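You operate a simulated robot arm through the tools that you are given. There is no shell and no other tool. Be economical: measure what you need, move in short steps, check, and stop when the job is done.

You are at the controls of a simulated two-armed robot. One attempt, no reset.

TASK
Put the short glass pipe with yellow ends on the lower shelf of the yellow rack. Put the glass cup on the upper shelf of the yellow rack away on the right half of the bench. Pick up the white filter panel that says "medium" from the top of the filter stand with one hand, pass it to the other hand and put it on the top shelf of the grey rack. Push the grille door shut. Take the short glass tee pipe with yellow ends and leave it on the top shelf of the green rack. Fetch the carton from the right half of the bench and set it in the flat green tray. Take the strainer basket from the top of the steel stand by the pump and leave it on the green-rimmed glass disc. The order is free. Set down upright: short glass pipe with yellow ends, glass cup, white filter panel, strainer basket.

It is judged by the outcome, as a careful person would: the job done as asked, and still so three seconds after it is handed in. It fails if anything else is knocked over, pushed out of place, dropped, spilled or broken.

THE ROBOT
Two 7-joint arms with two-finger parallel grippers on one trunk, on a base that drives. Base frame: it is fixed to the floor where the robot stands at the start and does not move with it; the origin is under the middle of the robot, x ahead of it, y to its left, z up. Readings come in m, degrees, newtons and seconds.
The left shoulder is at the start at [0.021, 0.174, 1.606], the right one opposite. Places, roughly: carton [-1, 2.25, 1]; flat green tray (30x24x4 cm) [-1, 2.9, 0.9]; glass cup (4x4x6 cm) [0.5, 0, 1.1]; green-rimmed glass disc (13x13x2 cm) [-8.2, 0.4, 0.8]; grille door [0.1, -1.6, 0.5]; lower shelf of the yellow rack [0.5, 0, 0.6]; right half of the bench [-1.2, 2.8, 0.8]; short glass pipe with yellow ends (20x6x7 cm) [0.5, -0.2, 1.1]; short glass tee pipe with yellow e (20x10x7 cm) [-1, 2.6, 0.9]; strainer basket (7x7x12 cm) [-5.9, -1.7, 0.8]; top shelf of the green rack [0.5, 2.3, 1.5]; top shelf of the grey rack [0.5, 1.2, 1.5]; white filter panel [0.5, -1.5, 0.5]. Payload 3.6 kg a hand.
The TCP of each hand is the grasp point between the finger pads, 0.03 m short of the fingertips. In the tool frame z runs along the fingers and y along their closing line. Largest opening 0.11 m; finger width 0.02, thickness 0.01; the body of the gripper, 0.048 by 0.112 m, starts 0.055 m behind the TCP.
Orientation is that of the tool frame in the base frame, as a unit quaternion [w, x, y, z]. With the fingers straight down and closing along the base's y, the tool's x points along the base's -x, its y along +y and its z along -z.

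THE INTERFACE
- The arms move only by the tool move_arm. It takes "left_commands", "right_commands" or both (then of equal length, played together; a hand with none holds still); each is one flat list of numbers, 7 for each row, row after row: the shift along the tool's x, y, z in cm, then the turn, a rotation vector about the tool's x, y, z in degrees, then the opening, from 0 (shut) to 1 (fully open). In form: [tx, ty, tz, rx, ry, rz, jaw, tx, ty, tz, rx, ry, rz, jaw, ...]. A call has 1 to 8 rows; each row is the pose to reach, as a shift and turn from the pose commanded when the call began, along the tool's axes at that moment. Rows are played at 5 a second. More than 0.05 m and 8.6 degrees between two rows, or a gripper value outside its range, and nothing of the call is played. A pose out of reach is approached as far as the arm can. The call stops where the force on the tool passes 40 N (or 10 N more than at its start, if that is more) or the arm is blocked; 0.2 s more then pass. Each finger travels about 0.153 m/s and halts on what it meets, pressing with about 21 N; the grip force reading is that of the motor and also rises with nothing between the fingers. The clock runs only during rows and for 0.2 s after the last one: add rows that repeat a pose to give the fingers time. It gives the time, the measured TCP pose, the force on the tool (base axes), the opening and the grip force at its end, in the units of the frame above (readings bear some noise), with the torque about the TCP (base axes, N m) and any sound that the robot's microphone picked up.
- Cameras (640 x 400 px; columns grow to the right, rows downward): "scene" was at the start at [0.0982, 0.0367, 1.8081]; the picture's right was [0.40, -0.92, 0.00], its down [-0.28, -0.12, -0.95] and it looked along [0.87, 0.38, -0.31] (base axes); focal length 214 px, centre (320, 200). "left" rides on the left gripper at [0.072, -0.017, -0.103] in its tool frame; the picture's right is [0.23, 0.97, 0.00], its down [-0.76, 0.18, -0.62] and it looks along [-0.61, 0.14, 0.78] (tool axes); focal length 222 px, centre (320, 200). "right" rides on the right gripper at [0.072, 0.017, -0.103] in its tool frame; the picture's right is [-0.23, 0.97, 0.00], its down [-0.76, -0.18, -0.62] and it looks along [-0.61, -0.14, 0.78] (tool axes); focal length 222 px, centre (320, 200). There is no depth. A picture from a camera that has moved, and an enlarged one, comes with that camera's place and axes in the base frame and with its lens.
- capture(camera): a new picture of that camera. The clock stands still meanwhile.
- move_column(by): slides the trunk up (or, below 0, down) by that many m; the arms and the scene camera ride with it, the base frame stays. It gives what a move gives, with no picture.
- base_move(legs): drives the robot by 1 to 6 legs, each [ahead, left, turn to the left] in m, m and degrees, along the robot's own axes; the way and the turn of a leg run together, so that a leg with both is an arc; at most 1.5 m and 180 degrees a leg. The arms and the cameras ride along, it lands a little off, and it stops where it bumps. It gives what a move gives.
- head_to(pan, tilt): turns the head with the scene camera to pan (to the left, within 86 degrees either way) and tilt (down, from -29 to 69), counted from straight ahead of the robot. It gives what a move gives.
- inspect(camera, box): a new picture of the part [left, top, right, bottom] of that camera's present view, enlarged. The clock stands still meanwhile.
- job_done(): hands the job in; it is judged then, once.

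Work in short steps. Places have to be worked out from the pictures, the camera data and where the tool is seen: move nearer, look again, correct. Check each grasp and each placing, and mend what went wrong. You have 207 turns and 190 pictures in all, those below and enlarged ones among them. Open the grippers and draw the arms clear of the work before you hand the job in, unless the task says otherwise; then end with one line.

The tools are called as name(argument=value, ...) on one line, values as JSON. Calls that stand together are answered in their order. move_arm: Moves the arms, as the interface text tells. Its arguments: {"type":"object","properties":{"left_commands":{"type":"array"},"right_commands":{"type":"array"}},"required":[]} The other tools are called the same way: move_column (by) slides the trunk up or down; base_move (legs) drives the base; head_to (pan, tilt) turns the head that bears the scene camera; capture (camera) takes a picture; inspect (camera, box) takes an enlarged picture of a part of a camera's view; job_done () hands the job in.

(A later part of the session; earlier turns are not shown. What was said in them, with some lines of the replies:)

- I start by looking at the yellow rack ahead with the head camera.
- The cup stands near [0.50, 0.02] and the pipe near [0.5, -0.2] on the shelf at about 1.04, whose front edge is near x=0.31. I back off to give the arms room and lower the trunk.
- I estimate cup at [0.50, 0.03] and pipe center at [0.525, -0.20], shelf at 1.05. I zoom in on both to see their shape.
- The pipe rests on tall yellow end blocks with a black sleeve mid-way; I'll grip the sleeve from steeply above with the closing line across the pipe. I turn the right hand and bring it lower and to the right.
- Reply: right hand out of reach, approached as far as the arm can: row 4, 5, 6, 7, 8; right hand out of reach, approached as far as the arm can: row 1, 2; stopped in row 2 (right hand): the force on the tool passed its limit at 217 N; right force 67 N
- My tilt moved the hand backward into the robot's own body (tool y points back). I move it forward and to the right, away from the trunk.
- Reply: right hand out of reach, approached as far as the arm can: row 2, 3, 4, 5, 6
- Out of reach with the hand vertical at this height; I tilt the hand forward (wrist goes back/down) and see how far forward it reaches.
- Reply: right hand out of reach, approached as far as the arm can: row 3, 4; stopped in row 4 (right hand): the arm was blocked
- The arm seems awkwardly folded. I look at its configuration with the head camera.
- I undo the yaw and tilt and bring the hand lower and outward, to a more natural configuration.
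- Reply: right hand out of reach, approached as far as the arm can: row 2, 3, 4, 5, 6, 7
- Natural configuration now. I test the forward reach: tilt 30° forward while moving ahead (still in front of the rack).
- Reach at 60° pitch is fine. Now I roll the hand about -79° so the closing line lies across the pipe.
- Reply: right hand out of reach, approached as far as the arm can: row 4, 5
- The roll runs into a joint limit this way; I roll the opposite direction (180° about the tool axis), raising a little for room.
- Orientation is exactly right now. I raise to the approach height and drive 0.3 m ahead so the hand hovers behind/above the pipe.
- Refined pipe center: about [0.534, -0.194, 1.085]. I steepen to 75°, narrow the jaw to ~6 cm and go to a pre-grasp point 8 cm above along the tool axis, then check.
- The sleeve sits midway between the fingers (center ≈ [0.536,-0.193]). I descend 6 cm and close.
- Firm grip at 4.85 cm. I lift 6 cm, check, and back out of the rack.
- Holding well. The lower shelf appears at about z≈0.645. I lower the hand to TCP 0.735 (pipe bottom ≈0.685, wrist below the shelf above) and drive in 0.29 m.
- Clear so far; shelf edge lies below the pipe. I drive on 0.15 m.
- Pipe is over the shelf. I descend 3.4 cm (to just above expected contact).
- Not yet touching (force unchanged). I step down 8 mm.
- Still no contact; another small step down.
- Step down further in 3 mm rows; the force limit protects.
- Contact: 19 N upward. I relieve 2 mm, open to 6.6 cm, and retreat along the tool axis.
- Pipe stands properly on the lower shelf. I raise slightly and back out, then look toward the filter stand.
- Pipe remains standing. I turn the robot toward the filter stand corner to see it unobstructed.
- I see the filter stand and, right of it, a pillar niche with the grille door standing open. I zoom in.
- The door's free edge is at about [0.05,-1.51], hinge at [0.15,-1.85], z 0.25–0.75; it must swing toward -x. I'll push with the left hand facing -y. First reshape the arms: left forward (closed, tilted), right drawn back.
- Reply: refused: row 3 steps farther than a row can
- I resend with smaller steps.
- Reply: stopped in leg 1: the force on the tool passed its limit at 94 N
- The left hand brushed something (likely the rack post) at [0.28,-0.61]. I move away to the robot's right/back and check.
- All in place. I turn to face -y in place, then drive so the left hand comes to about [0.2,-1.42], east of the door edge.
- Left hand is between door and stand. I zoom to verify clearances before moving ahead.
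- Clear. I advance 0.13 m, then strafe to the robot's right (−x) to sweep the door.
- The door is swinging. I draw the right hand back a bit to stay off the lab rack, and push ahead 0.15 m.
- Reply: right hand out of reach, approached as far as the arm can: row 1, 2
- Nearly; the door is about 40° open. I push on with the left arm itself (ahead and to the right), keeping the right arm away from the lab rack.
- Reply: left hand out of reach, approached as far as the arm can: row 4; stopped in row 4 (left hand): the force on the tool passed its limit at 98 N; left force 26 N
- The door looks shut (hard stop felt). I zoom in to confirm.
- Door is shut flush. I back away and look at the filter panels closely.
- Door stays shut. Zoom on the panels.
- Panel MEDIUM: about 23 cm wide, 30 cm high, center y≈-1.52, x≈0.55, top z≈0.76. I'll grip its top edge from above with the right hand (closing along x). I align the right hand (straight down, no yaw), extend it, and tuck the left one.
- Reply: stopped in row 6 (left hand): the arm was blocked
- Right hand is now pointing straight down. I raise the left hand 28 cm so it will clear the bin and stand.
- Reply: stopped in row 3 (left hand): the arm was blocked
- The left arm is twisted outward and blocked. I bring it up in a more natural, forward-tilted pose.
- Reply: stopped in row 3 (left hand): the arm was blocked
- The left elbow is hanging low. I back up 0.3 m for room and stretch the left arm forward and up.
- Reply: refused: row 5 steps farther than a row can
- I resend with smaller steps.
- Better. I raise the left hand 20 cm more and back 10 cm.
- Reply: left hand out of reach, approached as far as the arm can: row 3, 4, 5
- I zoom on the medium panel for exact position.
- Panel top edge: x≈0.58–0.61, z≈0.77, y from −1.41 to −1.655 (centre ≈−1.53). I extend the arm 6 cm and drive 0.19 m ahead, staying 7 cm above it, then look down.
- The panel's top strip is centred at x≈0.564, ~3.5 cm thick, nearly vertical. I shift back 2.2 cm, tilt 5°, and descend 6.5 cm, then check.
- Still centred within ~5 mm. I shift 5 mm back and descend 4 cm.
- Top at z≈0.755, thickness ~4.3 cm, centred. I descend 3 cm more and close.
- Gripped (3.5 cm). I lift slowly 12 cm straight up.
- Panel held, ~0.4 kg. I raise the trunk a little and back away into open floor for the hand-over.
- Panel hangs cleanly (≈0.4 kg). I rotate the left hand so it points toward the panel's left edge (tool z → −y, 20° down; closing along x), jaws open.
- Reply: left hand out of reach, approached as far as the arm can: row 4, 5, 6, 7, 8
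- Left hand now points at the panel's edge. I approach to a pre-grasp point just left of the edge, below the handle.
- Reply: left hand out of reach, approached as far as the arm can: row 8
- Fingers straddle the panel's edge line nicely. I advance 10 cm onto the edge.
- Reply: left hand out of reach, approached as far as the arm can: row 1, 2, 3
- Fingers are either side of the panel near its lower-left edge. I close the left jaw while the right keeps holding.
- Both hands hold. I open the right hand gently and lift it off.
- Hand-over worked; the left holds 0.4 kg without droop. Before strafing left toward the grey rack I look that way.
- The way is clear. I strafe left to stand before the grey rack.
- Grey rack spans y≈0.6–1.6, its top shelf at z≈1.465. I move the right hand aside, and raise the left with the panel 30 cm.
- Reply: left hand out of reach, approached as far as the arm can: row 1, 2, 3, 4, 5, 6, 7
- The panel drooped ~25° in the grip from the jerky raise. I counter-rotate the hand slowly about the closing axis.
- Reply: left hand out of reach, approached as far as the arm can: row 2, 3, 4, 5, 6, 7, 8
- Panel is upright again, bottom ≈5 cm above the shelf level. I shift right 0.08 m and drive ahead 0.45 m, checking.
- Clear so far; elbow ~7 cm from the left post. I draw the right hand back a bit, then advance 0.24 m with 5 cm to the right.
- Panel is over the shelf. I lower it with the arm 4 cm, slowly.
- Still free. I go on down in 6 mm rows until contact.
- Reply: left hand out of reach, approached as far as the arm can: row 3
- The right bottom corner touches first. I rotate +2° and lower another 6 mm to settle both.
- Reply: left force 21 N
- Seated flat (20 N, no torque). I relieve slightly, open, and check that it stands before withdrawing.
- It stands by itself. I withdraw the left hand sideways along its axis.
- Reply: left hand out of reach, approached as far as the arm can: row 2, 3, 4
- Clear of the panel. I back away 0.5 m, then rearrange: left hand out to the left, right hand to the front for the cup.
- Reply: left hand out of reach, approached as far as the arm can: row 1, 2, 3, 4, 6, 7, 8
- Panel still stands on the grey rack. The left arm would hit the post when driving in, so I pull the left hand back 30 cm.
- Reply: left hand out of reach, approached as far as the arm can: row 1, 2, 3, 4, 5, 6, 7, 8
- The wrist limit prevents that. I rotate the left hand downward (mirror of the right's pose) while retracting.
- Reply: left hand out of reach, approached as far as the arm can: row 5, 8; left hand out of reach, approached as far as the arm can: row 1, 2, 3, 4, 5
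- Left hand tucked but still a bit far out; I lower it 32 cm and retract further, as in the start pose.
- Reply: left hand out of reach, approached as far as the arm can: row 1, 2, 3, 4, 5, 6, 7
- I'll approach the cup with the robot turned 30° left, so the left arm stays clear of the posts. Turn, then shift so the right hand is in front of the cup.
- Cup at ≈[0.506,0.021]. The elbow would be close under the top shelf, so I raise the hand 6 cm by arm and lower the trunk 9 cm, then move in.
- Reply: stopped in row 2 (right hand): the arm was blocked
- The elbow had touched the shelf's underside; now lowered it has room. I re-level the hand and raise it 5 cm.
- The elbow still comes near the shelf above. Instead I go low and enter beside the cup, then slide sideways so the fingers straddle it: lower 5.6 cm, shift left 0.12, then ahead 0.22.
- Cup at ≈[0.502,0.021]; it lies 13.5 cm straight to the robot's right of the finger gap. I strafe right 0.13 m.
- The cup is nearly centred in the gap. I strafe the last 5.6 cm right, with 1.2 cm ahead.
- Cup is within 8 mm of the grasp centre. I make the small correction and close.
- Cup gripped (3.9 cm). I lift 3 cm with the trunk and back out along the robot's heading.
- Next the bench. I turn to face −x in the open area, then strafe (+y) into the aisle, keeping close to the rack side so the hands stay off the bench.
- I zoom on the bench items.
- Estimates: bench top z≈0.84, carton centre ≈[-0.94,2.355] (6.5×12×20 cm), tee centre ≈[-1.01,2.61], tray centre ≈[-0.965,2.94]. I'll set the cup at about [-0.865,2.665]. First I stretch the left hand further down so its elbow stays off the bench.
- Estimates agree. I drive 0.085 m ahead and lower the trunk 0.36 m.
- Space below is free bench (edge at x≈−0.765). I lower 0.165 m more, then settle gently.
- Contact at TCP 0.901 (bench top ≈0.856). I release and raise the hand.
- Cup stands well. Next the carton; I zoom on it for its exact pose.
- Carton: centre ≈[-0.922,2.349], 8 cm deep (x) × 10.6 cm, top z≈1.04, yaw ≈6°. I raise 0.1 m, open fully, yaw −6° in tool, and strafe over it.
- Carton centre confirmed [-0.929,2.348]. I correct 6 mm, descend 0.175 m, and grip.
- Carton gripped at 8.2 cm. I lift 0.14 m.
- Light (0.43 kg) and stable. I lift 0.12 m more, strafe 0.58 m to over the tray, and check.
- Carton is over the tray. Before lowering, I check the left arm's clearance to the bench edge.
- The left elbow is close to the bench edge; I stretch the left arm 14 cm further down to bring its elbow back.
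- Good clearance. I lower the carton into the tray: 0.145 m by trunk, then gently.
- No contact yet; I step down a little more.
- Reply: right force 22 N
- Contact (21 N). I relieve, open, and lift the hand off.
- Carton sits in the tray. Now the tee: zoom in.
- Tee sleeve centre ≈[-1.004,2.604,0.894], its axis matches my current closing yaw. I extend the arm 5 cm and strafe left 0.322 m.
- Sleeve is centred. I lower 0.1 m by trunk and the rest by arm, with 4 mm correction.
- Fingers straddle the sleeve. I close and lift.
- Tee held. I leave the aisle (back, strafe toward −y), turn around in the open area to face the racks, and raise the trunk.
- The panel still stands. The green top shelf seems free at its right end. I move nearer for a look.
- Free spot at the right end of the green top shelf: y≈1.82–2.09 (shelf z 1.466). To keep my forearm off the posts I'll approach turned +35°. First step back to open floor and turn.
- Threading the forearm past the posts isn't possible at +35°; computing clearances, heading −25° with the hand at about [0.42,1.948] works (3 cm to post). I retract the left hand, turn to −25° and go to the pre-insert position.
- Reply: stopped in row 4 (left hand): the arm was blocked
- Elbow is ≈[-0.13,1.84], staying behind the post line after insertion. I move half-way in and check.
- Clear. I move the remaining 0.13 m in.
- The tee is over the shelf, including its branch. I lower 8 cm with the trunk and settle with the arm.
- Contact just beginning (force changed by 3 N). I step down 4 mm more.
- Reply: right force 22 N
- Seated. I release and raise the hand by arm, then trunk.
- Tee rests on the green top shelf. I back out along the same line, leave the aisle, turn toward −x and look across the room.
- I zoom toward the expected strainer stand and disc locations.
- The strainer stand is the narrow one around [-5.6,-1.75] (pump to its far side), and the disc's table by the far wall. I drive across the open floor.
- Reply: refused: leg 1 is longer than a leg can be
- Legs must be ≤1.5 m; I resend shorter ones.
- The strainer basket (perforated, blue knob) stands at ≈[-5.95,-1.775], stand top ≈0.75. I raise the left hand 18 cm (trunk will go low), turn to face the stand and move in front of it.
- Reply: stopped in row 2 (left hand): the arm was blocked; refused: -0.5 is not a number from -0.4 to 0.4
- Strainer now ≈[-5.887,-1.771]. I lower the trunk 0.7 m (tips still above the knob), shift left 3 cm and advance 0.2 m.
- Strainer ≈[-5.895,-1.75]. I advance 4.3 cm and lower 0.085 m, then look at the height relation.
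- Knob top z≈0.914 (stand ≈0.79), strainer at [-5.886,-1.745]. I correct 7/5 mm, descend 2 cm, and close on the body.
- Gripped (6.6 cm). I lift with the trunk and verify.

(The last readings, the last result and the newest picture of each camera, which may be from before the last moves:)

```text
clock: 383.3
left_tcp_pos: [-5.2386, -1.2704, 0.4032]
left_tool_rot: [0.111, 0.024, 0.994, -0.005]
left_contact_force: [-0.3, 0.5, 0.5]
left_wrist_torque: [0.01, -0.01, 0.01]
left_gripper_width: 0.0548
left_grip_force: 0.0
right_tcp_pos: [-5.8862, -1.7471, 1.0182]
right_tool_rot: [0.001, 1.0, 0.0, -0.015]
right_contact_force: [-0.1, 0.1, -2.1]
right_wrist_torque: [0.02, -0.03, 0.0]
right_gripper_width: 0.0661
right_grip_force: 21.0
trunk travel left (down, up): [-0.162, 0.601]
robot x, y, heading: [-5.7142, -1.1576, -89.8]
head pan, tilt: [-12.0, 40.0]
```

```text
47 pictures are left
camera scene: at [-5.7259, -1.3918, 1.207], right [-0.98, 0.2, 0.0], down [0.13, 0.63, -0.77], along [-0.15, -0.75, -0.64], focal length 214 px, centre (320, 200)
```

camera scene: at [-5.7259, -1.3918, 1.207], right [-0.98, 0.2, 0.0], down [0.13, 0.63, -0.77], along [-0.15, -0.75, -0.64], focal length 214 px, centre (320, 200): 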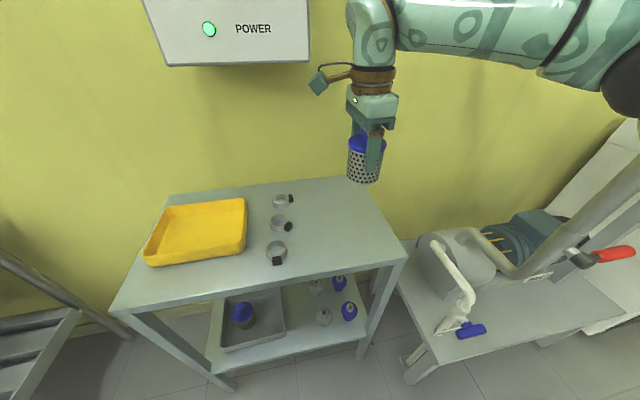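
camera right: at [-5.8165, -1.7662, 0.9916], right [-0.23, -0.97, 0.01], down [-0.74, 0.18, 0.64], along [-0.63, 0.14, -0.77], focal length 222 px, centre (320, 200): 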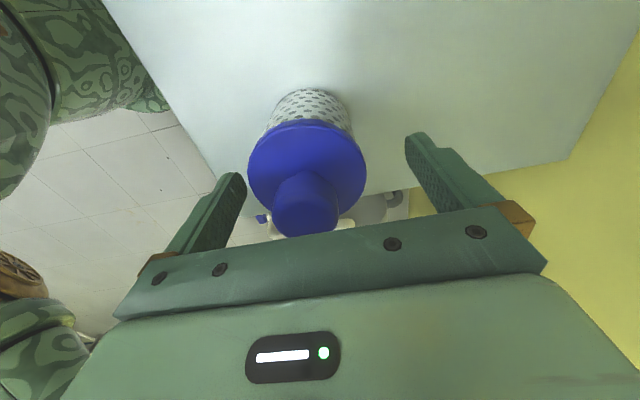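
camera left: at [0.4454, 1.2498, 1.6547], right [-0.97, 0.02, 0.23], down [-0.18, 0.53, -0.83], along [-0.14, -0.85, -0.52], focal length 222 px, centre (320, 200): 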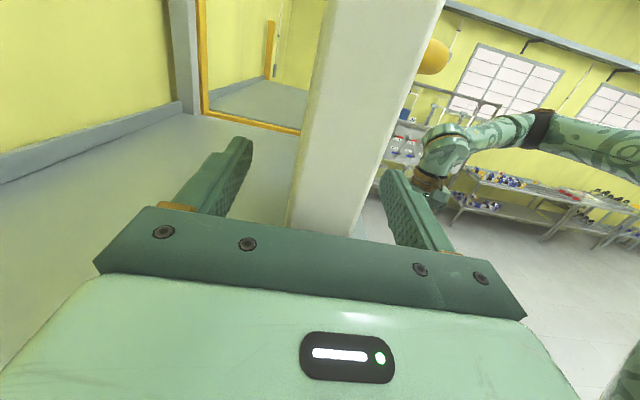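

Strainer lifted. I back away, turn to face −x, and drive toward the disc's table.

base_move(legs=[[-0.5, 0, 0], [0, 0, -90], [0.9, -0.8, 0]])

move_column(by=0.25)

head_to(pan=0, tilt=25)

capture(camera="scene")

```text
clock: 395.8
left_tcp_pos: [-6.7386, -0.3302, 0.4025]
left_tool_rot: [0.074, 0.721, 0.684, -0.084]
left_contact_force: [-0.4, -0.5, -0.2]
left_wrist_torque: [0.0, 0.02, -0.02]
left_gripper_width: 0.0551
left_grip_force: 0.1
right_tcp_pos: [-7.212, 0.3187, 1.019]
right_tool_rot: [0.009, -0.707, 0.708, 0.01]
right_contact_force: [0.7, -0.2, -2.4]
right_wrist_torque: [0.0, -0.01, 0.01]
right_gripper_width: 0.0662
right_grip_force: 21.0
trunk travel left (down, up): [-0.162, 0.601]
robot x, y, heading: [-6.6251, 0.1404, -180.0]
head pan, tilt: [-12.0, 40.0]
```

```text
clock: 398.4
left_tcp_pos: [-6.7379, -0.3314, 0.6553]
left_tool_rot: [0.075, 0.721, 0.684, -0.083]
left_contact_force: [-0.6, -0.4, -0.5]
left_wrist_torque: [0.0, 0.01, -0.01]
left_gripper_width: 0.0551
left_grip_force: 0.0
right_tcp_pos: [-7.2098, 0.32, 1.2681]
right_tool_rot: [0.01, -0.706, 0.708, 0.01]
right_contact_force: [0.6, -0.8, -2.7]
right_wrist_torque: [-0.03, -0.01, -0.03]
right_gripper_width: 0.0659
right_grip_force: 21.6
trunk travel left (down, up): [-0.412, 0.351]
robot x, y, heading: [-6.6256, 0.1428, -179.7]
head pan, tilt: [-12.0, 40.0]
```

```text
clock: 399.2
left_tcp_pos: [-6.7374, -0.3308, 0.6537]
left_tool_rot: [0.073, 0.722, 0.683, -0.083]
left_contact_force: [-0.3, -0.7, 1.0]
left_wrist_torque: [0.01, -0.02, -0.01]
left_gripper_width: 0.055
left_grip_force: 0.0
right_tcp_pos: [-7.212, 0.3193, 1.2686]
right_tool_rot: [0.009, -0.707, 0.707, 0.01]
right_contact_force: [0.1, 0.1, -2.7]
right_wrist_torque: [0.0, 0.01, 0.0]
right_gripper_width: 0.0659
right_grip_force: 20.9
trunk travel left (down, up): [-0.412, 0.351]
robot x, y, heading: [-6.6249, 0.1397, -179.9]
head pan, tilt: [0.0, 25.0]
```

```text
46 pictures are left
camera scene: at [-6.7562, 0.1412, 1.4873], right [0.0, 1.0, 0.0], down [0.42, 0.0, -0.91], along [-0.91, 0.0, -0.42], focal length 214 px, centre (320, 200)
```

scene: 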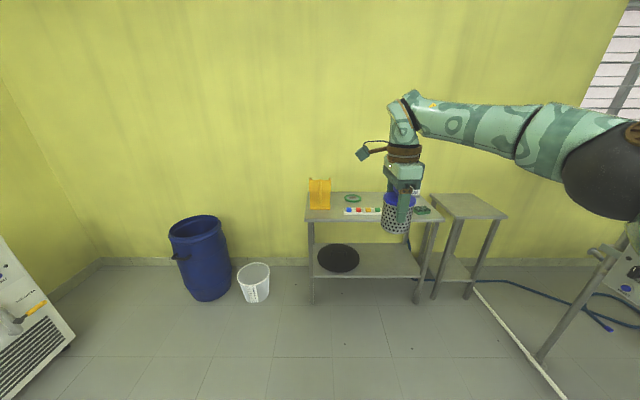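

inspect(camera="scene", box=[290, 165, 450, 265])

```text
4.00 times, centred on (370, 215) of scene
camera zoom: at [-6.7562, 0.1412, 1.4873], right [0.0, 1.0, 0.0], down [0.42, 0.0, -0.91], along [-0.91, 0.0, -0.42], focal length 858 px, centre (120, 140)
```

zoom: 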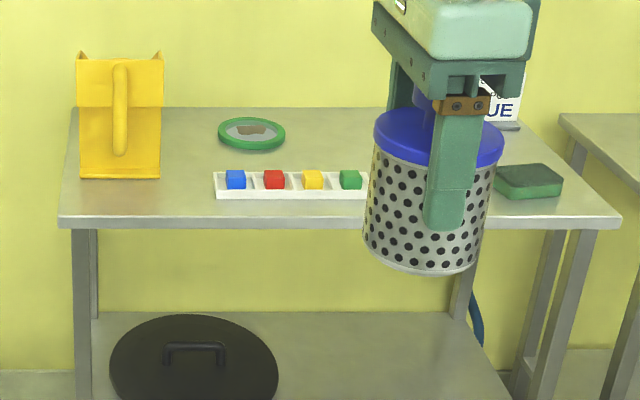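

Disc ≈[-8.26,0.397] on the far table (front edge x≈−7.95). I drive 0.75 m closer with the strainer high, and look again.

base_move(legs=[[0.75, -0.077, 0]])

head_to(pan=-5, tilt=45)

capture(camera="scene")

capture(camera="right")

```text
clock: 403.3
left_tcp_pos: [-7.4951, -0.2534, 0.6537]
left_tool_rot: [0.074, 0.723, 0.682, -0.083]
left_contact_force: [-0.5, 1.1, 0.5]
left_wrist_torque: [0.0, 0.02, -0.03]
left_gripper_width: 0.0551
left_grip_force: 0.1
right_tcp_pos: [-7.9644, 0.3997, 1.2677]
right_tool_rot: [0.009, -0.704, 0.71, 0.01]
right_contact_force: [-0.3, 0.1, -1.4]
right_wrist_torque: [-0.03, -0.01, 0.0]
right_gripper_width: 0.0662
right_grip_force: 21.1
trunk travel left (down, up): [-0.412, 0.351]
robot x, y, heading: [-7.383, 0.2186, 179.5]
head pan, tilt: [0.0, 25.0]
```

```text
clock: 404.1
left_tcp_pos: [-7.4939, -0.2536, 0.6537]
left_tool_rot: [0.073, 0.722, 0.682, -0.084]
left_contact_force: [-0.4, -0.4, -1.5]
left_wrist_torque: [-0.01, 0.01, -0.02]
left_gripper_width: 0.0551
left_grip_force: 0.1
right_tcp_pos: [-7.9629, 0.4002, 1.269]
right_tool_rot: [0.01, -0.704, 0.71, 0.01]
right_contact_force: [1.0, -0.5, -1.9]
right_wrist_torque: [-0.02, -0.01, -0.02]
right_gripper_width: 0.0661
right_grip_force: 21.2
trunk travel left (down, up): [-0.412, 0.351]
robot x, y, heading: [-7.3791, 0.2209, 179.8]
head pan, tilt: [-5.0, 45.0]
```

```text
44 pictures are left
camera scene: at [-7.4984, 0.2257, 1.4568], right [0.09, 1.0, 0.0], down [0.7, -0.06, -0.71], along [-0.7, 0.06, -0.71], focal length 214 px, centre (320, 200)
```

scene: 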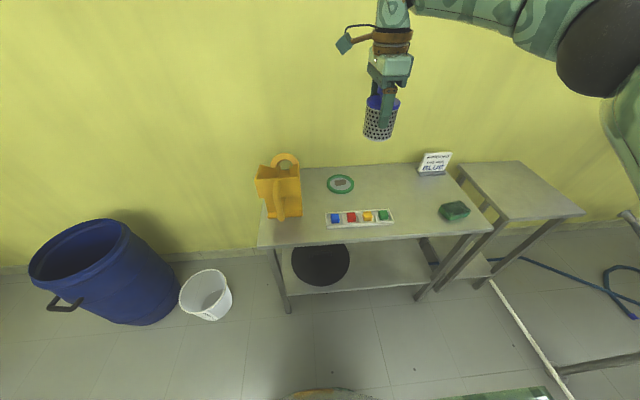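

```text
43 pictures are left
camera right: at [-7.9806, 0.3244, 1.3704], right [-0.97, 0.24, 0.01], down [0.18, 0.74, 0.64], along [0.15, 0.63, -0.77], focal length 222 px, centre (320, 200)
```

right: 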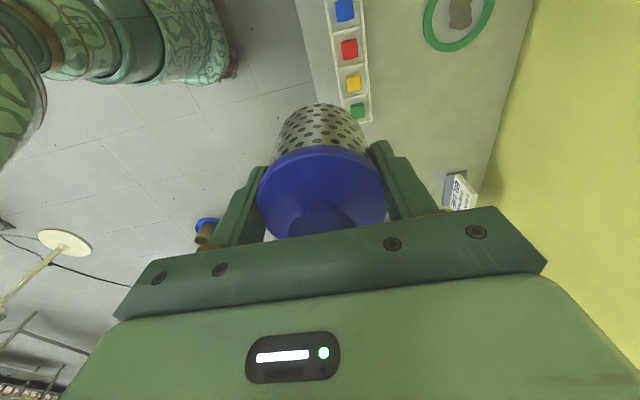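

Disc centre ≈[-8.246,0.39]. The robot can only go to x≈−7.61, so I extend the arm 5.4 cm (and 1 cm left) first, then drive 0.23 m ahead.

move_arm(right_commands=[0.5, 2.7, 0, 0, 0, 0, 0.5, 1, 5.4, 0, 0, 0, 0, 0.5])

base_move(legs=[[0.225, 0, 0]])

capture(camera="right")

capture(camera="scene")

```text
clock: 404.7
left_tcp_pos: [-7.4951, -0.2528, 0.6535]
left_tool_rot: [0.073, 0.723, 0.682, -0.084]
left_contact_force: [0.1, -0.6, 0.5]
left_wrist_torque: [0.01, 0.01, 0.01]
left_gripper_width: 0.055
left_grip_force: 0.0
right_tcp_pos: [-7.999, 0.3911, 1.2605]
right_tool_rot: [0.008, -0.705, 0.709, 0.011]
right_contact_force: [-0.1, 0.7, -2.2]
right_wrist_torque: [0.01, 0.0, 0.0]
right_gripper_width: 0.066
right_grip_force: 20.8
right hand out of reach, approached as far as the arm can: row 2
trunk travel left (down, up): [-0.412, 0.351]
robot x, y, heading: [-7.3773, 0.2189, 180.0]
head pan, tilt: [-5.0, 45.0]
```

```text
clock: 406.4
left_tcp_pos: [-7.7218, -0.2522, 0.6529]
left_tool_rot: [0.073, 0.723, 0.682, -0.083]
left_contact_force: [0.0, -0.5, 0.1]
left_wrist_torque: [0.0, 0.01, 0.0]
left_gripper_width: 0.0551
left_grip_force: 0.1
right_tcp_pos: [-8.2268, 0.391, 1.26]
right_tool_rot: [0.008, -0.705, 0.709, 0.01]
right_contact_force: [-0.7, -0.7, -2.5]
right_wrist_torque: [0.0, -0.03, -0.01]
right_gripper_width: 0.0662
right_grip_force: 20.1
trunk travel left (down, up): [-0.412, 0.351]
robot x, y, heading: [-7.6054, 0.2197, 179.8]
head pan, tilt: [-5.0, 45.0]
```

```text
42 pictures are left
camera right: at [-8.2446, 0.316, 1.3628], right [-0.97, 0.23, 0.01], down [0.18, 0.74, 0.64], along [0.14, 0.63, -0.77], focal length 222 px, centre (320, 200)
```

right: 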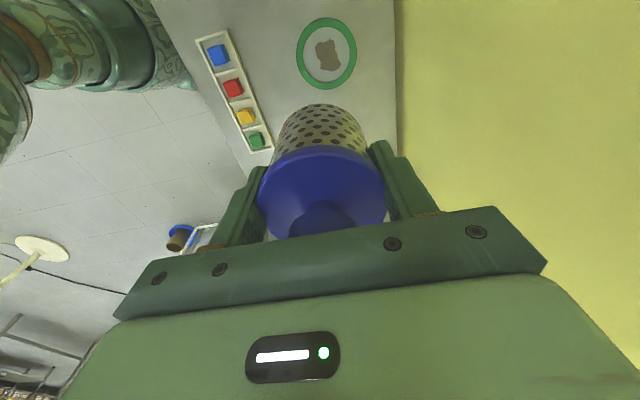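

```text
41 pictures are left
camera scene: at [-7.7263, 0.2264, 1.4567], right [0.09, 1.0, 0.0], down [0.71, -0.06, -0.71], along [-0.7, 0.06, -0.71], focal length 214 px, centre (320, 200)
```

scene: 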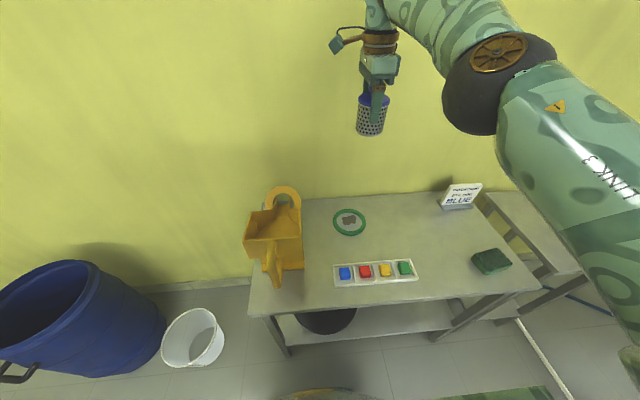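

Disc centre confirmed [-8.249,0.387]; TCP is 2 cm short. I check the left arm's surroundings before lowering.

base_move(legs=[[0.012, 0.004, 0]])

head_to(pan=40, tilt=50)

capture(camera="scene")

```text
clock: 407.2
left_tcp_pos: [-7.7329, -0.2564, 0.6537]
left_tool_rot: [0.073, 0.723, 0.682, -0.083]
left_contact_force: [0.3, -0.3, -0.1]
left_wrist_torque: [-0.03, 0.02, 0.01]
left_gripper_width: 0.0548
left_grip_force: 0.1
right_tcp_pos: [-8.2376, 0.3874, 1.2617]
right_tool_rot: [0.009, -0.704, 0.711, 0.011]
right_contact_force: [-0.6, -0.7, -1.7]
right_wrist_torque: [-0.01, 0.02, -0.01]
right_gripper_width: 0.066
right_grip_force: 21.0
trunk travel left (down, up): [-0.412, 0.351]
robot x, y, heading: [-7.619, 0.2143, 179.9]
head pan, tilt: [-5.0, 45.0]
```

```text
clock: 408.3
left_tcp_pos: [-7.734, -0.2563, 0.6535]
left_tool_rot: [0.074, 0.723, 0.682, -0.084]
left_contact_force: [0.3, 0.1, 0.1]
left_wrist_torque: [0.02, -0.01, -0.02]
left_gripper_width: 0.0551
left_grip_force: 0.1
right_tcp_pos: [-8.2385, 0.3878, 1.2613]
right_tool_rot: [0.009, -0.704, 0.71, 0.011]
right_contact_force: [0.7, 0.1, -1.8]
right_wrist_torque: [-0.04, 0.02, 0.01]
right_gripper_width: 0.0661
right_grip_force: 21.4
trunk travel left (down, up): [-0.412, 0.351]
robot x, y, heading: [-7.6178, 0.2156, 179.8]
head pan, tilt: [40.0, 50.0]
```

```text
40 pictures are left
camera scene: at [-7.7153, 0.1659, 1.4499], right [-0.64, 0.77, 0.0], down [0.59, 0.49, -0.64], along [-0.49, -0.41, -0.77], focal length 214 px, centre (320, 200)
```

scene: 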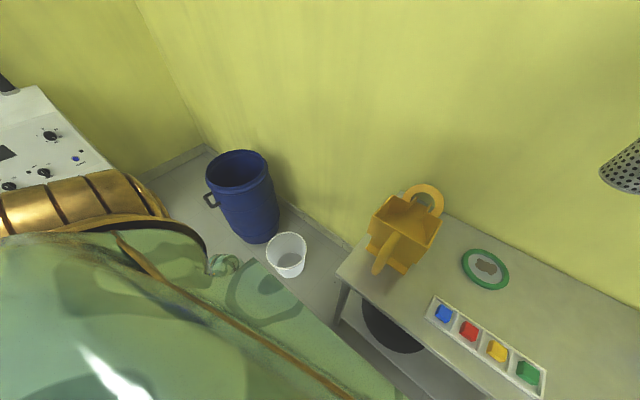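

Left arm is tucked well. I lower the trunk 0.3 m and check alignment.

move_column(by=-0.3)

head_to(pan=-15, tilt=35)

capture(camera="scene")

capture(camera="right")

```text
clock: 411.3
left_tcp_pos: [-7.7323, -0.2566, 0.3538]
left_tool_rot: [0.073, 0.723, 0.682, -0.083]
left_contact_force: [0.9, -0.1, -0.2]
left_wrist_torque: [-0.01, -0.01, 0.0]
left_gripper_width: 0.055
left_grip_force: 0.1
right_tcp_pos: [-8.2387, 0.3872, 0.9615]
right_tool_rot: [0.009, -0.704, 0.71, 0.01]
right_contact_force: [0.1, 0.0, -1.6]
right_wrist_torque: [0.01, -0.01, 0.03]
right_gripper_width: 0.0659
right_grip_force: 20.8
trunk travel left (down, up): [-0.112, 0.651]
robot x, y, heading: [-7.6176, 0.2173, 179.8]
head pan, tilt: [40.0, 50.0]
```

```text
clock: 412.5
left_tcp_pos: [-7.7328, -0.2565, 0.3529]
left_tool_rot: [0.074, 0.723, 0.682, -0.084]
left_contact_force: [0.4, -0.5, 0.8]
left_wrist_torque: [-0.02, -0.01, -0.02]
left_gripper_width: 0.0548
left_grip_force: 0.1
right_tcp_pos: [-8.2385, 0.3871, 0.962]
right_tool_rot: [0.008, -0.704, 0.71, 0.01]
right_contact_force: [-1.3, -0.3, -3.2]
right_wrist_torque: [-0.01, 0.0, -0.04]
right_gripper_width: 0.0658
right_grip_force: 20.6
trunk travel left (down, up): [-0.112, 0.651]
robot x, y, heading: [-7.6151, 0.2166, 179.5]
head pan, tilt: [-15.0, 35.0]
```

```text
39 pictures are left
camera scene: at [-7.8782, 0.2387, 1.1616], right [0.26, 0.97, 0.0], down [0.55, -0.15, -0.82], along [-0.79, 0.21, -0.57], focal length 214 px, centre (320, 200)
```

scene: 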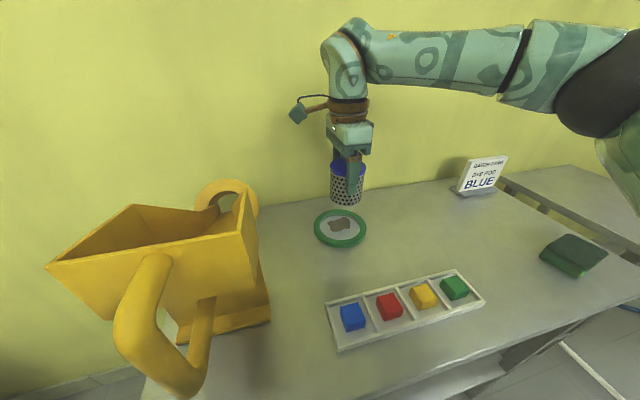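

```text
38 pictures are left
camera right: at [-8.2554, 0.3122, 1.0632], right [-0.97, 0.23, 0.01], down [0.19, 0.74, 0.64], along [0.14, 0.63, -0.77], focal length 222 px, centre (320, 200)
```

right: 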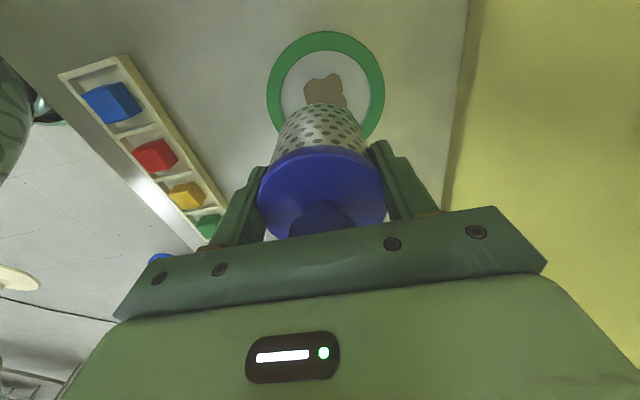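

TCP should shift about 1.1 cm further and 6 mm left. Instead of approaching the table I turn the base 3.7° left while strafing 3.5 cm right, which gains the reach.

base_move(legs=[[0, -0.034, 3.7]])

capture(camera="right")

inspect(camera="scene", box=[270, 120, 420, 270])

```text
clock: 413.4
left_tcp_pos: [-7.7019, -0.2282, 0.3538]
left_tool_rot: [0.076, 0.701, 0.704, -0.082]
left_contact_force: [0.3, 0.0, -0.2]
left_wrist_torque: [-0.02, -0.06, 0.0]
left_gripper_width: 0.0551
left_grip_force: 0.1
right_tcp_pos: [-8.2495, 0.3823, 0.9603]
right_tool_rot: [-0.007, 0.726, -0.687, -0.011]
right_contact_force: [0.3, -0.6, -2.6]
right_wrist_torque: [0.0, 0.0, 0.0]
right_gripper_width: 0.066
right_grip_force: 21.0
trunk travel left (down, up): [-0.112, 0.651]
robot x, y, heading: [-7.6161, 0.2494, -176.5]
head pan, tilt: [-15.0, 35.0]
```

```text
37 pictures are left
camera right: at [-8.2615, 0.305, 1.0631], right [-0.99, 0.17, 0.01], down [0.14, 0.75, 0.64], along [0.1, 0.63, -0.77], focal length 222 px, centre (320, 200)
```

right: 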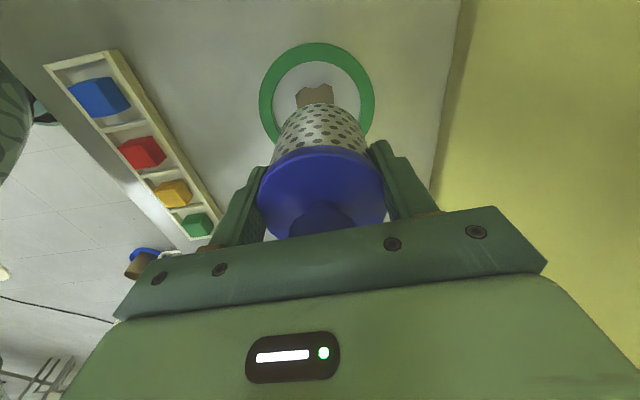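

```text
2.67 times, centred on (345, 195) of scene
camera zoom: at [-7.8804, 0.2563, 1.1615], right [0.2, 0.98, 0.0], down [0.56, -0.11, -0.82], along [-0.8, 0.16, -0.57], focal length 572 px, centre (253, 213)
```

zoom: 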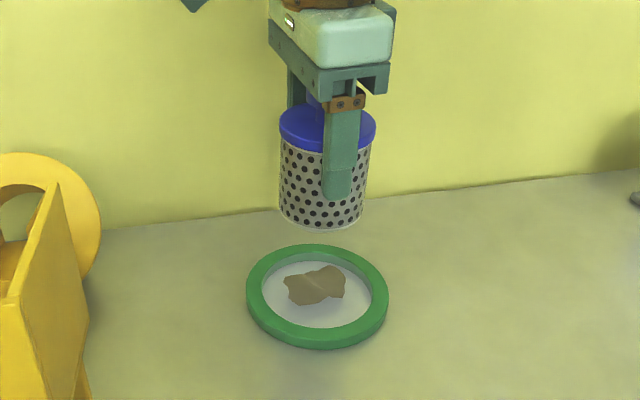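

Disc centre [-8.25,0.389]; I shift 6 mm and lower the trunk 8 cm.

move_arm(right_commands=[-0.6, 0, 0, 0, 0, 0, 0.5])

move_column(by=-0.075)

inspect(camera="scene", box=[270, 60, 420, 210])

```text
clock: 413.8
left_tcp_pos: [-7.7028, -0.2286, 0.3527]
left_tool_rot: [0.076, 0.7, 0.705, -0.082]
left_contact_force: [-0.3, 0.4, 1.0]
left_wrist_torque: [-0.01, 0.04, 0.02]
left_gripper_width: 0.0552
left_grip_force: 0.1
right_tcp_pos: [-8.2494, 0.3858, 0.9595]
right_tool_rot: [-0.007, 0.726, -0.687, -0.01]
right_contact_force: [-0.2, -0.1, -1.3]
right_wrist_torque: [-0.02, -0.02, -0.01]
right_gripper_width: 0.0661
right_grip_force: 20.8
trunk travel left (down, up): [-0.112, 0.651]
robot x, y, heading: [-7.6191, 0.2511, -176.4]
head pan, tilt: [-15.0, 35.0]
```

```text
clock: 414.9
left_tcp_pos: [-7.7022, -0.2297, 0.2795]
left_tool_rot: [0.076, 0.7, 0.706, -0.082]
left_contact_force: [-0.2, -0.1, 0.1]
left_wrist_torque: [-0.01, 0.03, 0.01]
left_gripper_width: 0.0548
left_grip_force: 0.0
right_tcp_pos: [-8.2492, 0.3871, 0.8869]
right_tool_rot: [-0.007, 0.727, -0.686, -0.011]
right_contact_force: [-0.5, -0.2, -2.5]
right_wrist_torque: [0.01, 0.0, -0.01]
right_gripper_width: 0.0657
right_grip_force: 20.7
trunk travel left (down, up): [-0.037, 0.726]
robot x, y, heading: [-7.616, 0.2443, -176.4]
head pan, tilt: [-15.0, 35.0]
```

```text
2.67 times, centred on (345, 135) of scene
camera zoom: at [-7.9268, 0.2526, 1.0809], right [0.2, 0.98, 0.0], down [0.56, -0.11, -0.82], along [-0.8, 0.16, -0.57], focal length 572 px, centre (253, 373)
```

zoom: 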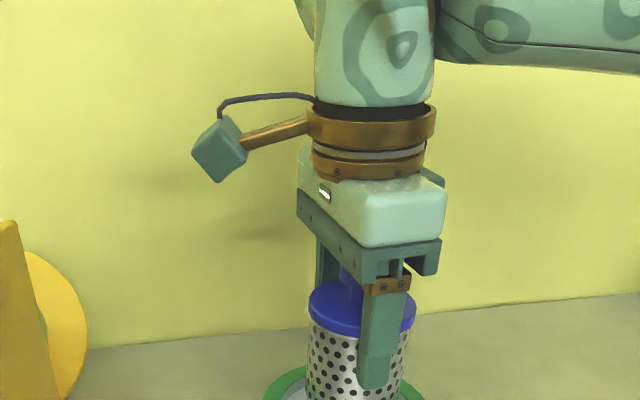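

Nearly down; no contact yet. I take a lower view and step down 1 cm with the trunk.

move_column(by=-0.01)

inspect(camera="scene", box=[270, 140, 420, 290])

```text
clock: 415.5
left_tcp_pos: [-7.7025, -0.2276, 0.2693]
left_tool_rot: [0.075, 0.7, 0.705, -0.081]
left_contact_force: [0.4, 1.3, 0.1]
left_wrist_torque: [0.0, 0.0, -0.03]
left_gripper_width: 0.055
left_grip_force: 0.0
right_tcp_pos: [-8.248, 0.3864, 0.8782]
right_tool_rot: [-0.006, 0.727, -0.687, -0.011]
right_contact_force: [-4.3, 1.3, 16.5]
right_wrist_torque: [-0.11, -0.18, 0.04]
right_gripper_width: 0.0657
right_grip_force: 20.9
trunk travel left (down, up): [-0.027, 0.736]
robot x, y, heading: [-7.614, 0.2483, -176.5]
head pan, tilt: [-15.0, 35.0]
```

```text
2.67 times, centred on (345, 215) of scene
camera zoom: at [-7.9326, 0.252, 1.0703], right [0.2, 0.98, 0.0], down [0.56, -0.11, -0.82], along [-0.8, 0.16, -0.57], focal length 572 px, centre (253, 160)
```

zoom: 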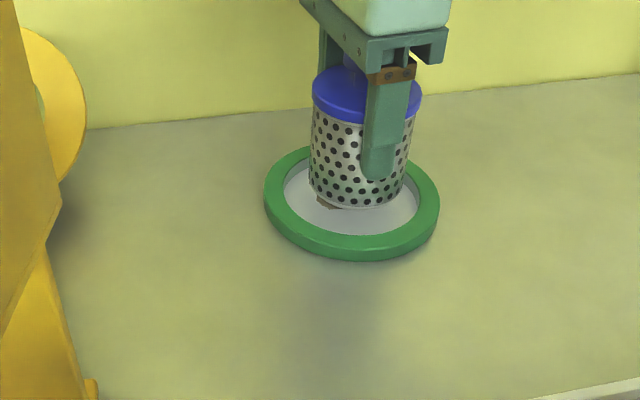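

Contact at TCP 0.878 (16 N). I check with both cameras whether the base sits inside the rim before releasing.

capture(camera="right")

inspect(camera="scene", box=[320, 180, 400, 250])

```text
33 pictures are left
camera right: at [-8.2607, 0.3101, 0.9808], right [-0.99, 0.17, 0.01], down [0.14, 0.75, 0.64], along [0.1, 0.63, -0.77], focal length 222 px, centre (320, 200)
```

right: 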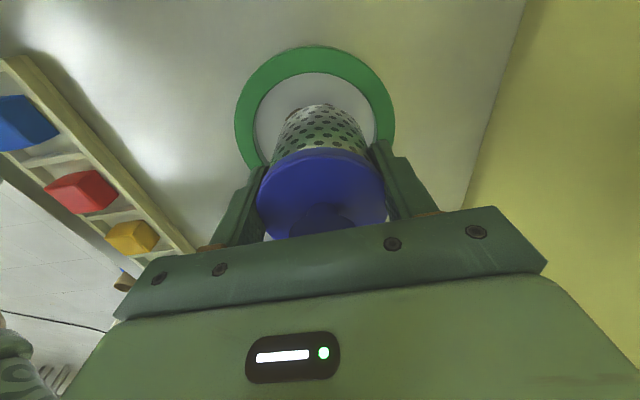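

```text
5.71 times, centred on (360, 215) of scene
camera zoom: at [-7.9326, 0.252, 1.0703], right [0.2, 0.98, 0.0], down [0.56, -0.11, -0.82], along [-0.8, 0.16, -0.57], focal length 1226 px, centre (91, 114)
```

zoom: 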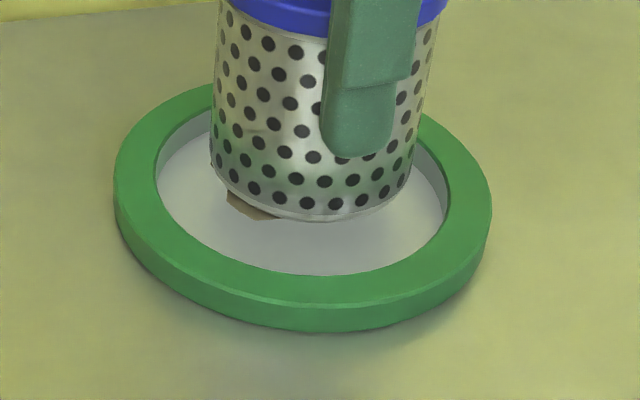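

Base seems ~1 cm toward the back/right of centre. I lift 1 cm, shift 7 mm toward me and 7 mm left, and set down again to compare the contact height.

move_column(by=0.012)

move_arm(right_commands=[0.35, -0.4, 0, -0.7, 0, 0, 0.5, 0.7, -0.8, 0, -0.7, 0, 0, 0.5])

move_column(by=-0.01)

inspect(camera="scene", box=[320, 180, 400, 250])

```text
clock: 416.1
left_tcp_pos: [-7.703, -0.2293, 0.2798]
left_tool_rot: [0.076, 0.701, 0.705, -0.081]
left_contact_force: [-0.4, 0.2, -0.5]
left_wrist_torque: [0.0, -0.04, 0.0]
left_gripper_width: 0.0549
left_grip_force: 0.0
right_tcp_pos: [-8.2504, 0.3864, 0.8863]
right_tool_rot: [-0.009, 0.727, -0.686, -0.01]
right_contact_force: [-0.1, 0.4, -2.8]
right_wrist_torque: [0.0, 0.0, 0.04]
right_gripper_width: 0.0657
right_grip_force: 20.5
trunk travel left (down, up): [-0.039, 0.724]
robot x, y, heading: [-7.6139, 0.2493, -176.3]
head pan, tilt: [-15.0, 35.0]
```

```text
clock: 416.7
left_tcp_pos: [-7.7011, -0.2285, 0.2795]
left_tool_rot: [0.077, 0.7, 0.705, -0.082]
left_contact_force: [-0.4, -0.3, 1.0]
left_wrist_torque: [-0.01, 0.0, 0.01]
left_gripper_width: 0.0549
left_grip_force: 0.0
right_tcp_pos: [-8.2415, 0.38, 0.8883]
right_tool_rot: [-0.004, 0.727, -0.687, -0.015]
right_contact_force: [0.0, 0.1, -2.0]
right_wrist_torque: [-0.01, -0.01, -0.01]
right_gripper_width: 0.0656
right_grip_force: 21.3
trunk travel left (down, up): [-0.039, 0.724]
robot x, y, heading: [-7.6226, 0.2502, -176.5]
head pan, tilt: [-15.0, 35.0]
```

```text
clock: 417.2
left_tcp_pos: [-7.701, -0.2282, 0.2711]
left_tool_rot: [0.076, 0.7, 0.705, -0.082]
left_contact_force: [-0.6, -0.6, 0.3]
left_wrist_torque: [0.04, 0.01, 0.02]
left_gripper_width: 0.0547
left_grip_force: 0.1
right_tcp_pos: [-8.2415, 0.3807, 0.879]
right_tool_rot: [-0.002, 0.727, -0.686, -0.016]
right_contact_force: [-1.9, -0.3, 4.9]
right_wrist_torque: [0.02, -0.06, 0.0]
right_gripper_width: 0.0658
right_grip_force: 21.1
trunk travel left (down, up): [-0.029, 0.734]
robot x, y, heading: [-7.6181, 0.2528, -176.2]
head pan, tilt: [-15.0, 35.0]
```

```text
5.71 times, centred on (360, 215) of scene
camera zoom: at [-7.9324, 0.2521, 1.072], right [0.2, 0.98, 0.0], down [0.56, -0.11, -0.82], along [-0.8, 0.16, -0.57], focal length 1226 px, centre (91, 114)
```

zoom: 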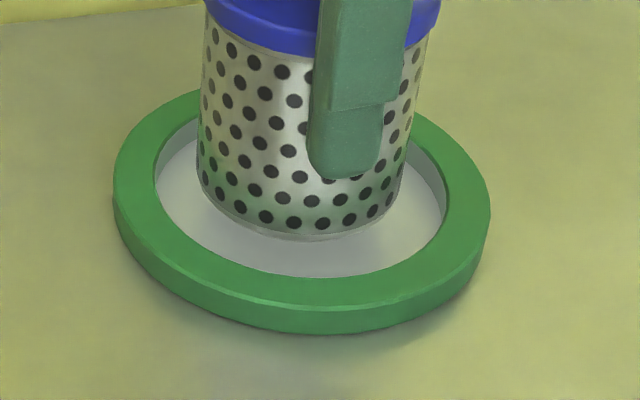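

Same contact height, now well centred inside the rim. I release gently.

move_arm(right_commands=[0, 0, 0.1, 0, 0, 0, 0.5, 0, 0, 0.1, 0, 0, 0, 0.65, 0, 0, 0.1, 0, 0, 0, 0.8, 0, 0, 0.1, 0, 0, 0, 1, 0, 0, 0.1, 0, 0, 0, 1])

inspect(camera="scene", box=[290, 120, 430, 260])

```text
clock: 418.4
left_tcp_pos: [-7.7019, -0.229, 0.2703]
left_tool_rot: [0.076, 0.7, 0.705, -0.081]
left_contact_force: [-0.1, -0.3, 0.0]
left_wrist_torque: [-0.02, 0.0, 0.04]
left_gripper_width: 0.0552
left_grip_force: 0.1
right_tcp_pos: [-8.24, 0.3801, 0.877]
right_tool_rot: [-0.004, 0.727, -0.686, -0.015]
right_contact_force: [-0.3, 0.0, 0.8]
right_wrist_torque: [-0.01, -0.02, -0.01]
right_gripper_width: 0.1099
right_grip_force: 0.1
trunk travel left (down, up): [-0.029, 0.734]
robot x, y, heading: [-7.618, 0.2493, -176.2]
head pan, tilt: [-15.0, 35.0]
```

```text
2.86 times, centred on (360, 190) of scene
camera zoom: at [-7.9324, 0.2523, 1.0719], right [0.2, 0.98, 0.0], down [0.56, -0.11, -0.82], along [-0.8, 0.16, -0.57], focal length 613 px, centre (206, 229)
```

zoom: 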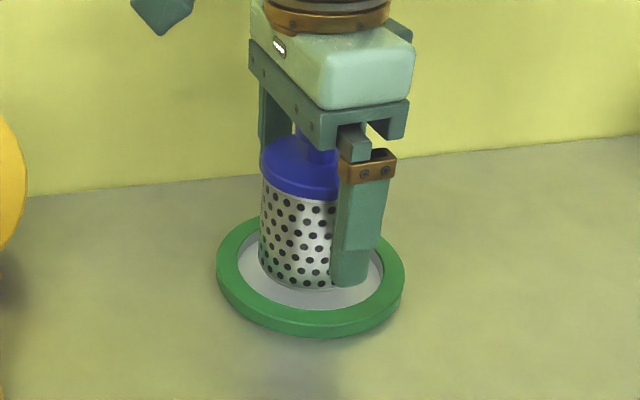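

It stands upright. I raise the hand with the trunk and verify.

move_column(by=0.3)

base_move(legs=[[-0.4, 0, 0]])

capture(camera="scene")

```text
clock: 421.4
left_tcp_pos: [-7.7018, -0.229, 0.5693]
left_tool_rot: [0.076, 0.701, 0.705, -0.081]
left_contact_force: [0.4, 1.1, 0.0]
left_wrist_torque: [0.02, -0.03, 0.01]
left_gripper_width: 0.0549
left_grip_force: 0.0
right_tcp_pos: [-8.2406, 0.3788, 1.1763]
right_tool_rot: [-0.004, 0.727, -0.687, -0.014]
right_contact_force: [1.4, -0.6, 0.2]
right_wrist_torque: [-0.01, -0.02, -0.01]
right_gripper_width: 0.1099
right_grip_force: 0.0
trunk travel left (down, up): [-0.329, 0.434]
robot x, y, heading: [-7.6166, 0.2497, -176.4]
head pan, tilt: [-15.0, 35.0]
```

```text
clock: 423.9
left_tcp_pos: [-7.3051, -0.2033, 0.5714]
left_tool_rot: [0.077, 0.7, 0.705, -0.082]
left_contact_force: [-0.9, 0.2, -1.3]
left_wrist_torque: [0.01, 0.01, 0.04]
left_gripper_width: 0.0553
left_grip_force: 0.1
right_tcp_pos: [-7.8447, 0.4039, 1.1786]
right_tool_rot: [-0.004, 0.727, -0.686, -0.015]
right_contact_force: [-0.1, 0.1, 0.1]
right_wrist_torque: [-0.02, 0.02, 0.0]
right_gripper_width: 0.1097
right_grip_force: 0.1
trunk travel left (down, up): [-0.329, 0.434]
robot x, y, heading: [-7.2198, 0.2738, -176.5]
head pan, tilt: [-15.0, 35.0]
```

```text
29 pictures are left
camera scene: at [-7.3729, 0.2873, 1.3877], right [0.2, 0.98, 0.0], down [0.56, -0.11, -0.82], along [-0.8, 0.16, -0.57], focal length 214 px, centre (320, 200)
```

scene: 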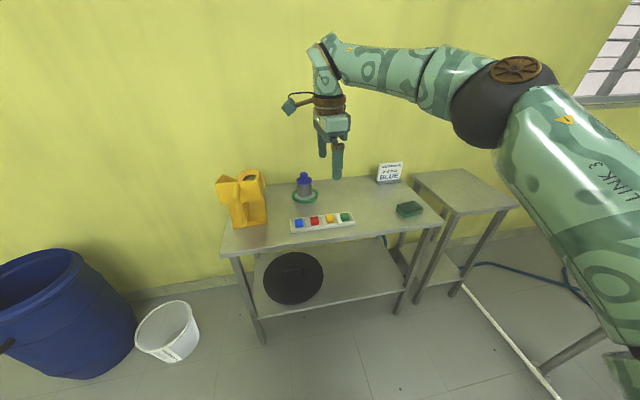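

All jobs are done: strainer upright on the disc. I open both grippers clear of everything and hand in.

move_arm(left_commands=[0, 0, 0, 0, 0, 0, 1, 0, 0, 0, 0, 0, 0, 1], right_commands=[0, 0, 0, 0, 0, 0, 1, 0, 0, 0, 0, 0, 0, 1])

job_done()

```text
clock: 424.5
left_tcp_pos: [-7.306, -0.2054, 0.5697]
left_tool_rot: [0.077, 0.7, 0.706, -0.082]
left_contact_force: [-0.1, 0.1, 0.4]
left_wrist_torque: [-0.01, 0.0, -0.02]
left_gripper_width: 0.1098
left_grip_force: 0.0
right_tcp_pos: [-7.8461, 0.4046, 1.1784]
right_tool_rot: [-0.002, 0.728, -0.685, -0.015]
right_contact_force: [0.1, 0.1, -0.4]
right_wrist_torque: [0.0, -0.02, -0.01]
right_gripper_width: 0.1101
right_grip_force: 0.0
trunk travel left (down, up): [-0.329, 0.434]
robot x, y, heading: [-7.225, 0.2731, -176.5]
head pan, tilt: [-15.0, 35.0]
```

```text
The job is handed in.
```

All seven jobs were done and handed in: pipe, cup, filter panel, grille door, tee, carton and strainer. My pictures showed each item resting where you asked; the grille door is pushed shut but not latched, and along the way the arm bumped the yellow rack twice without visibly moving anything.
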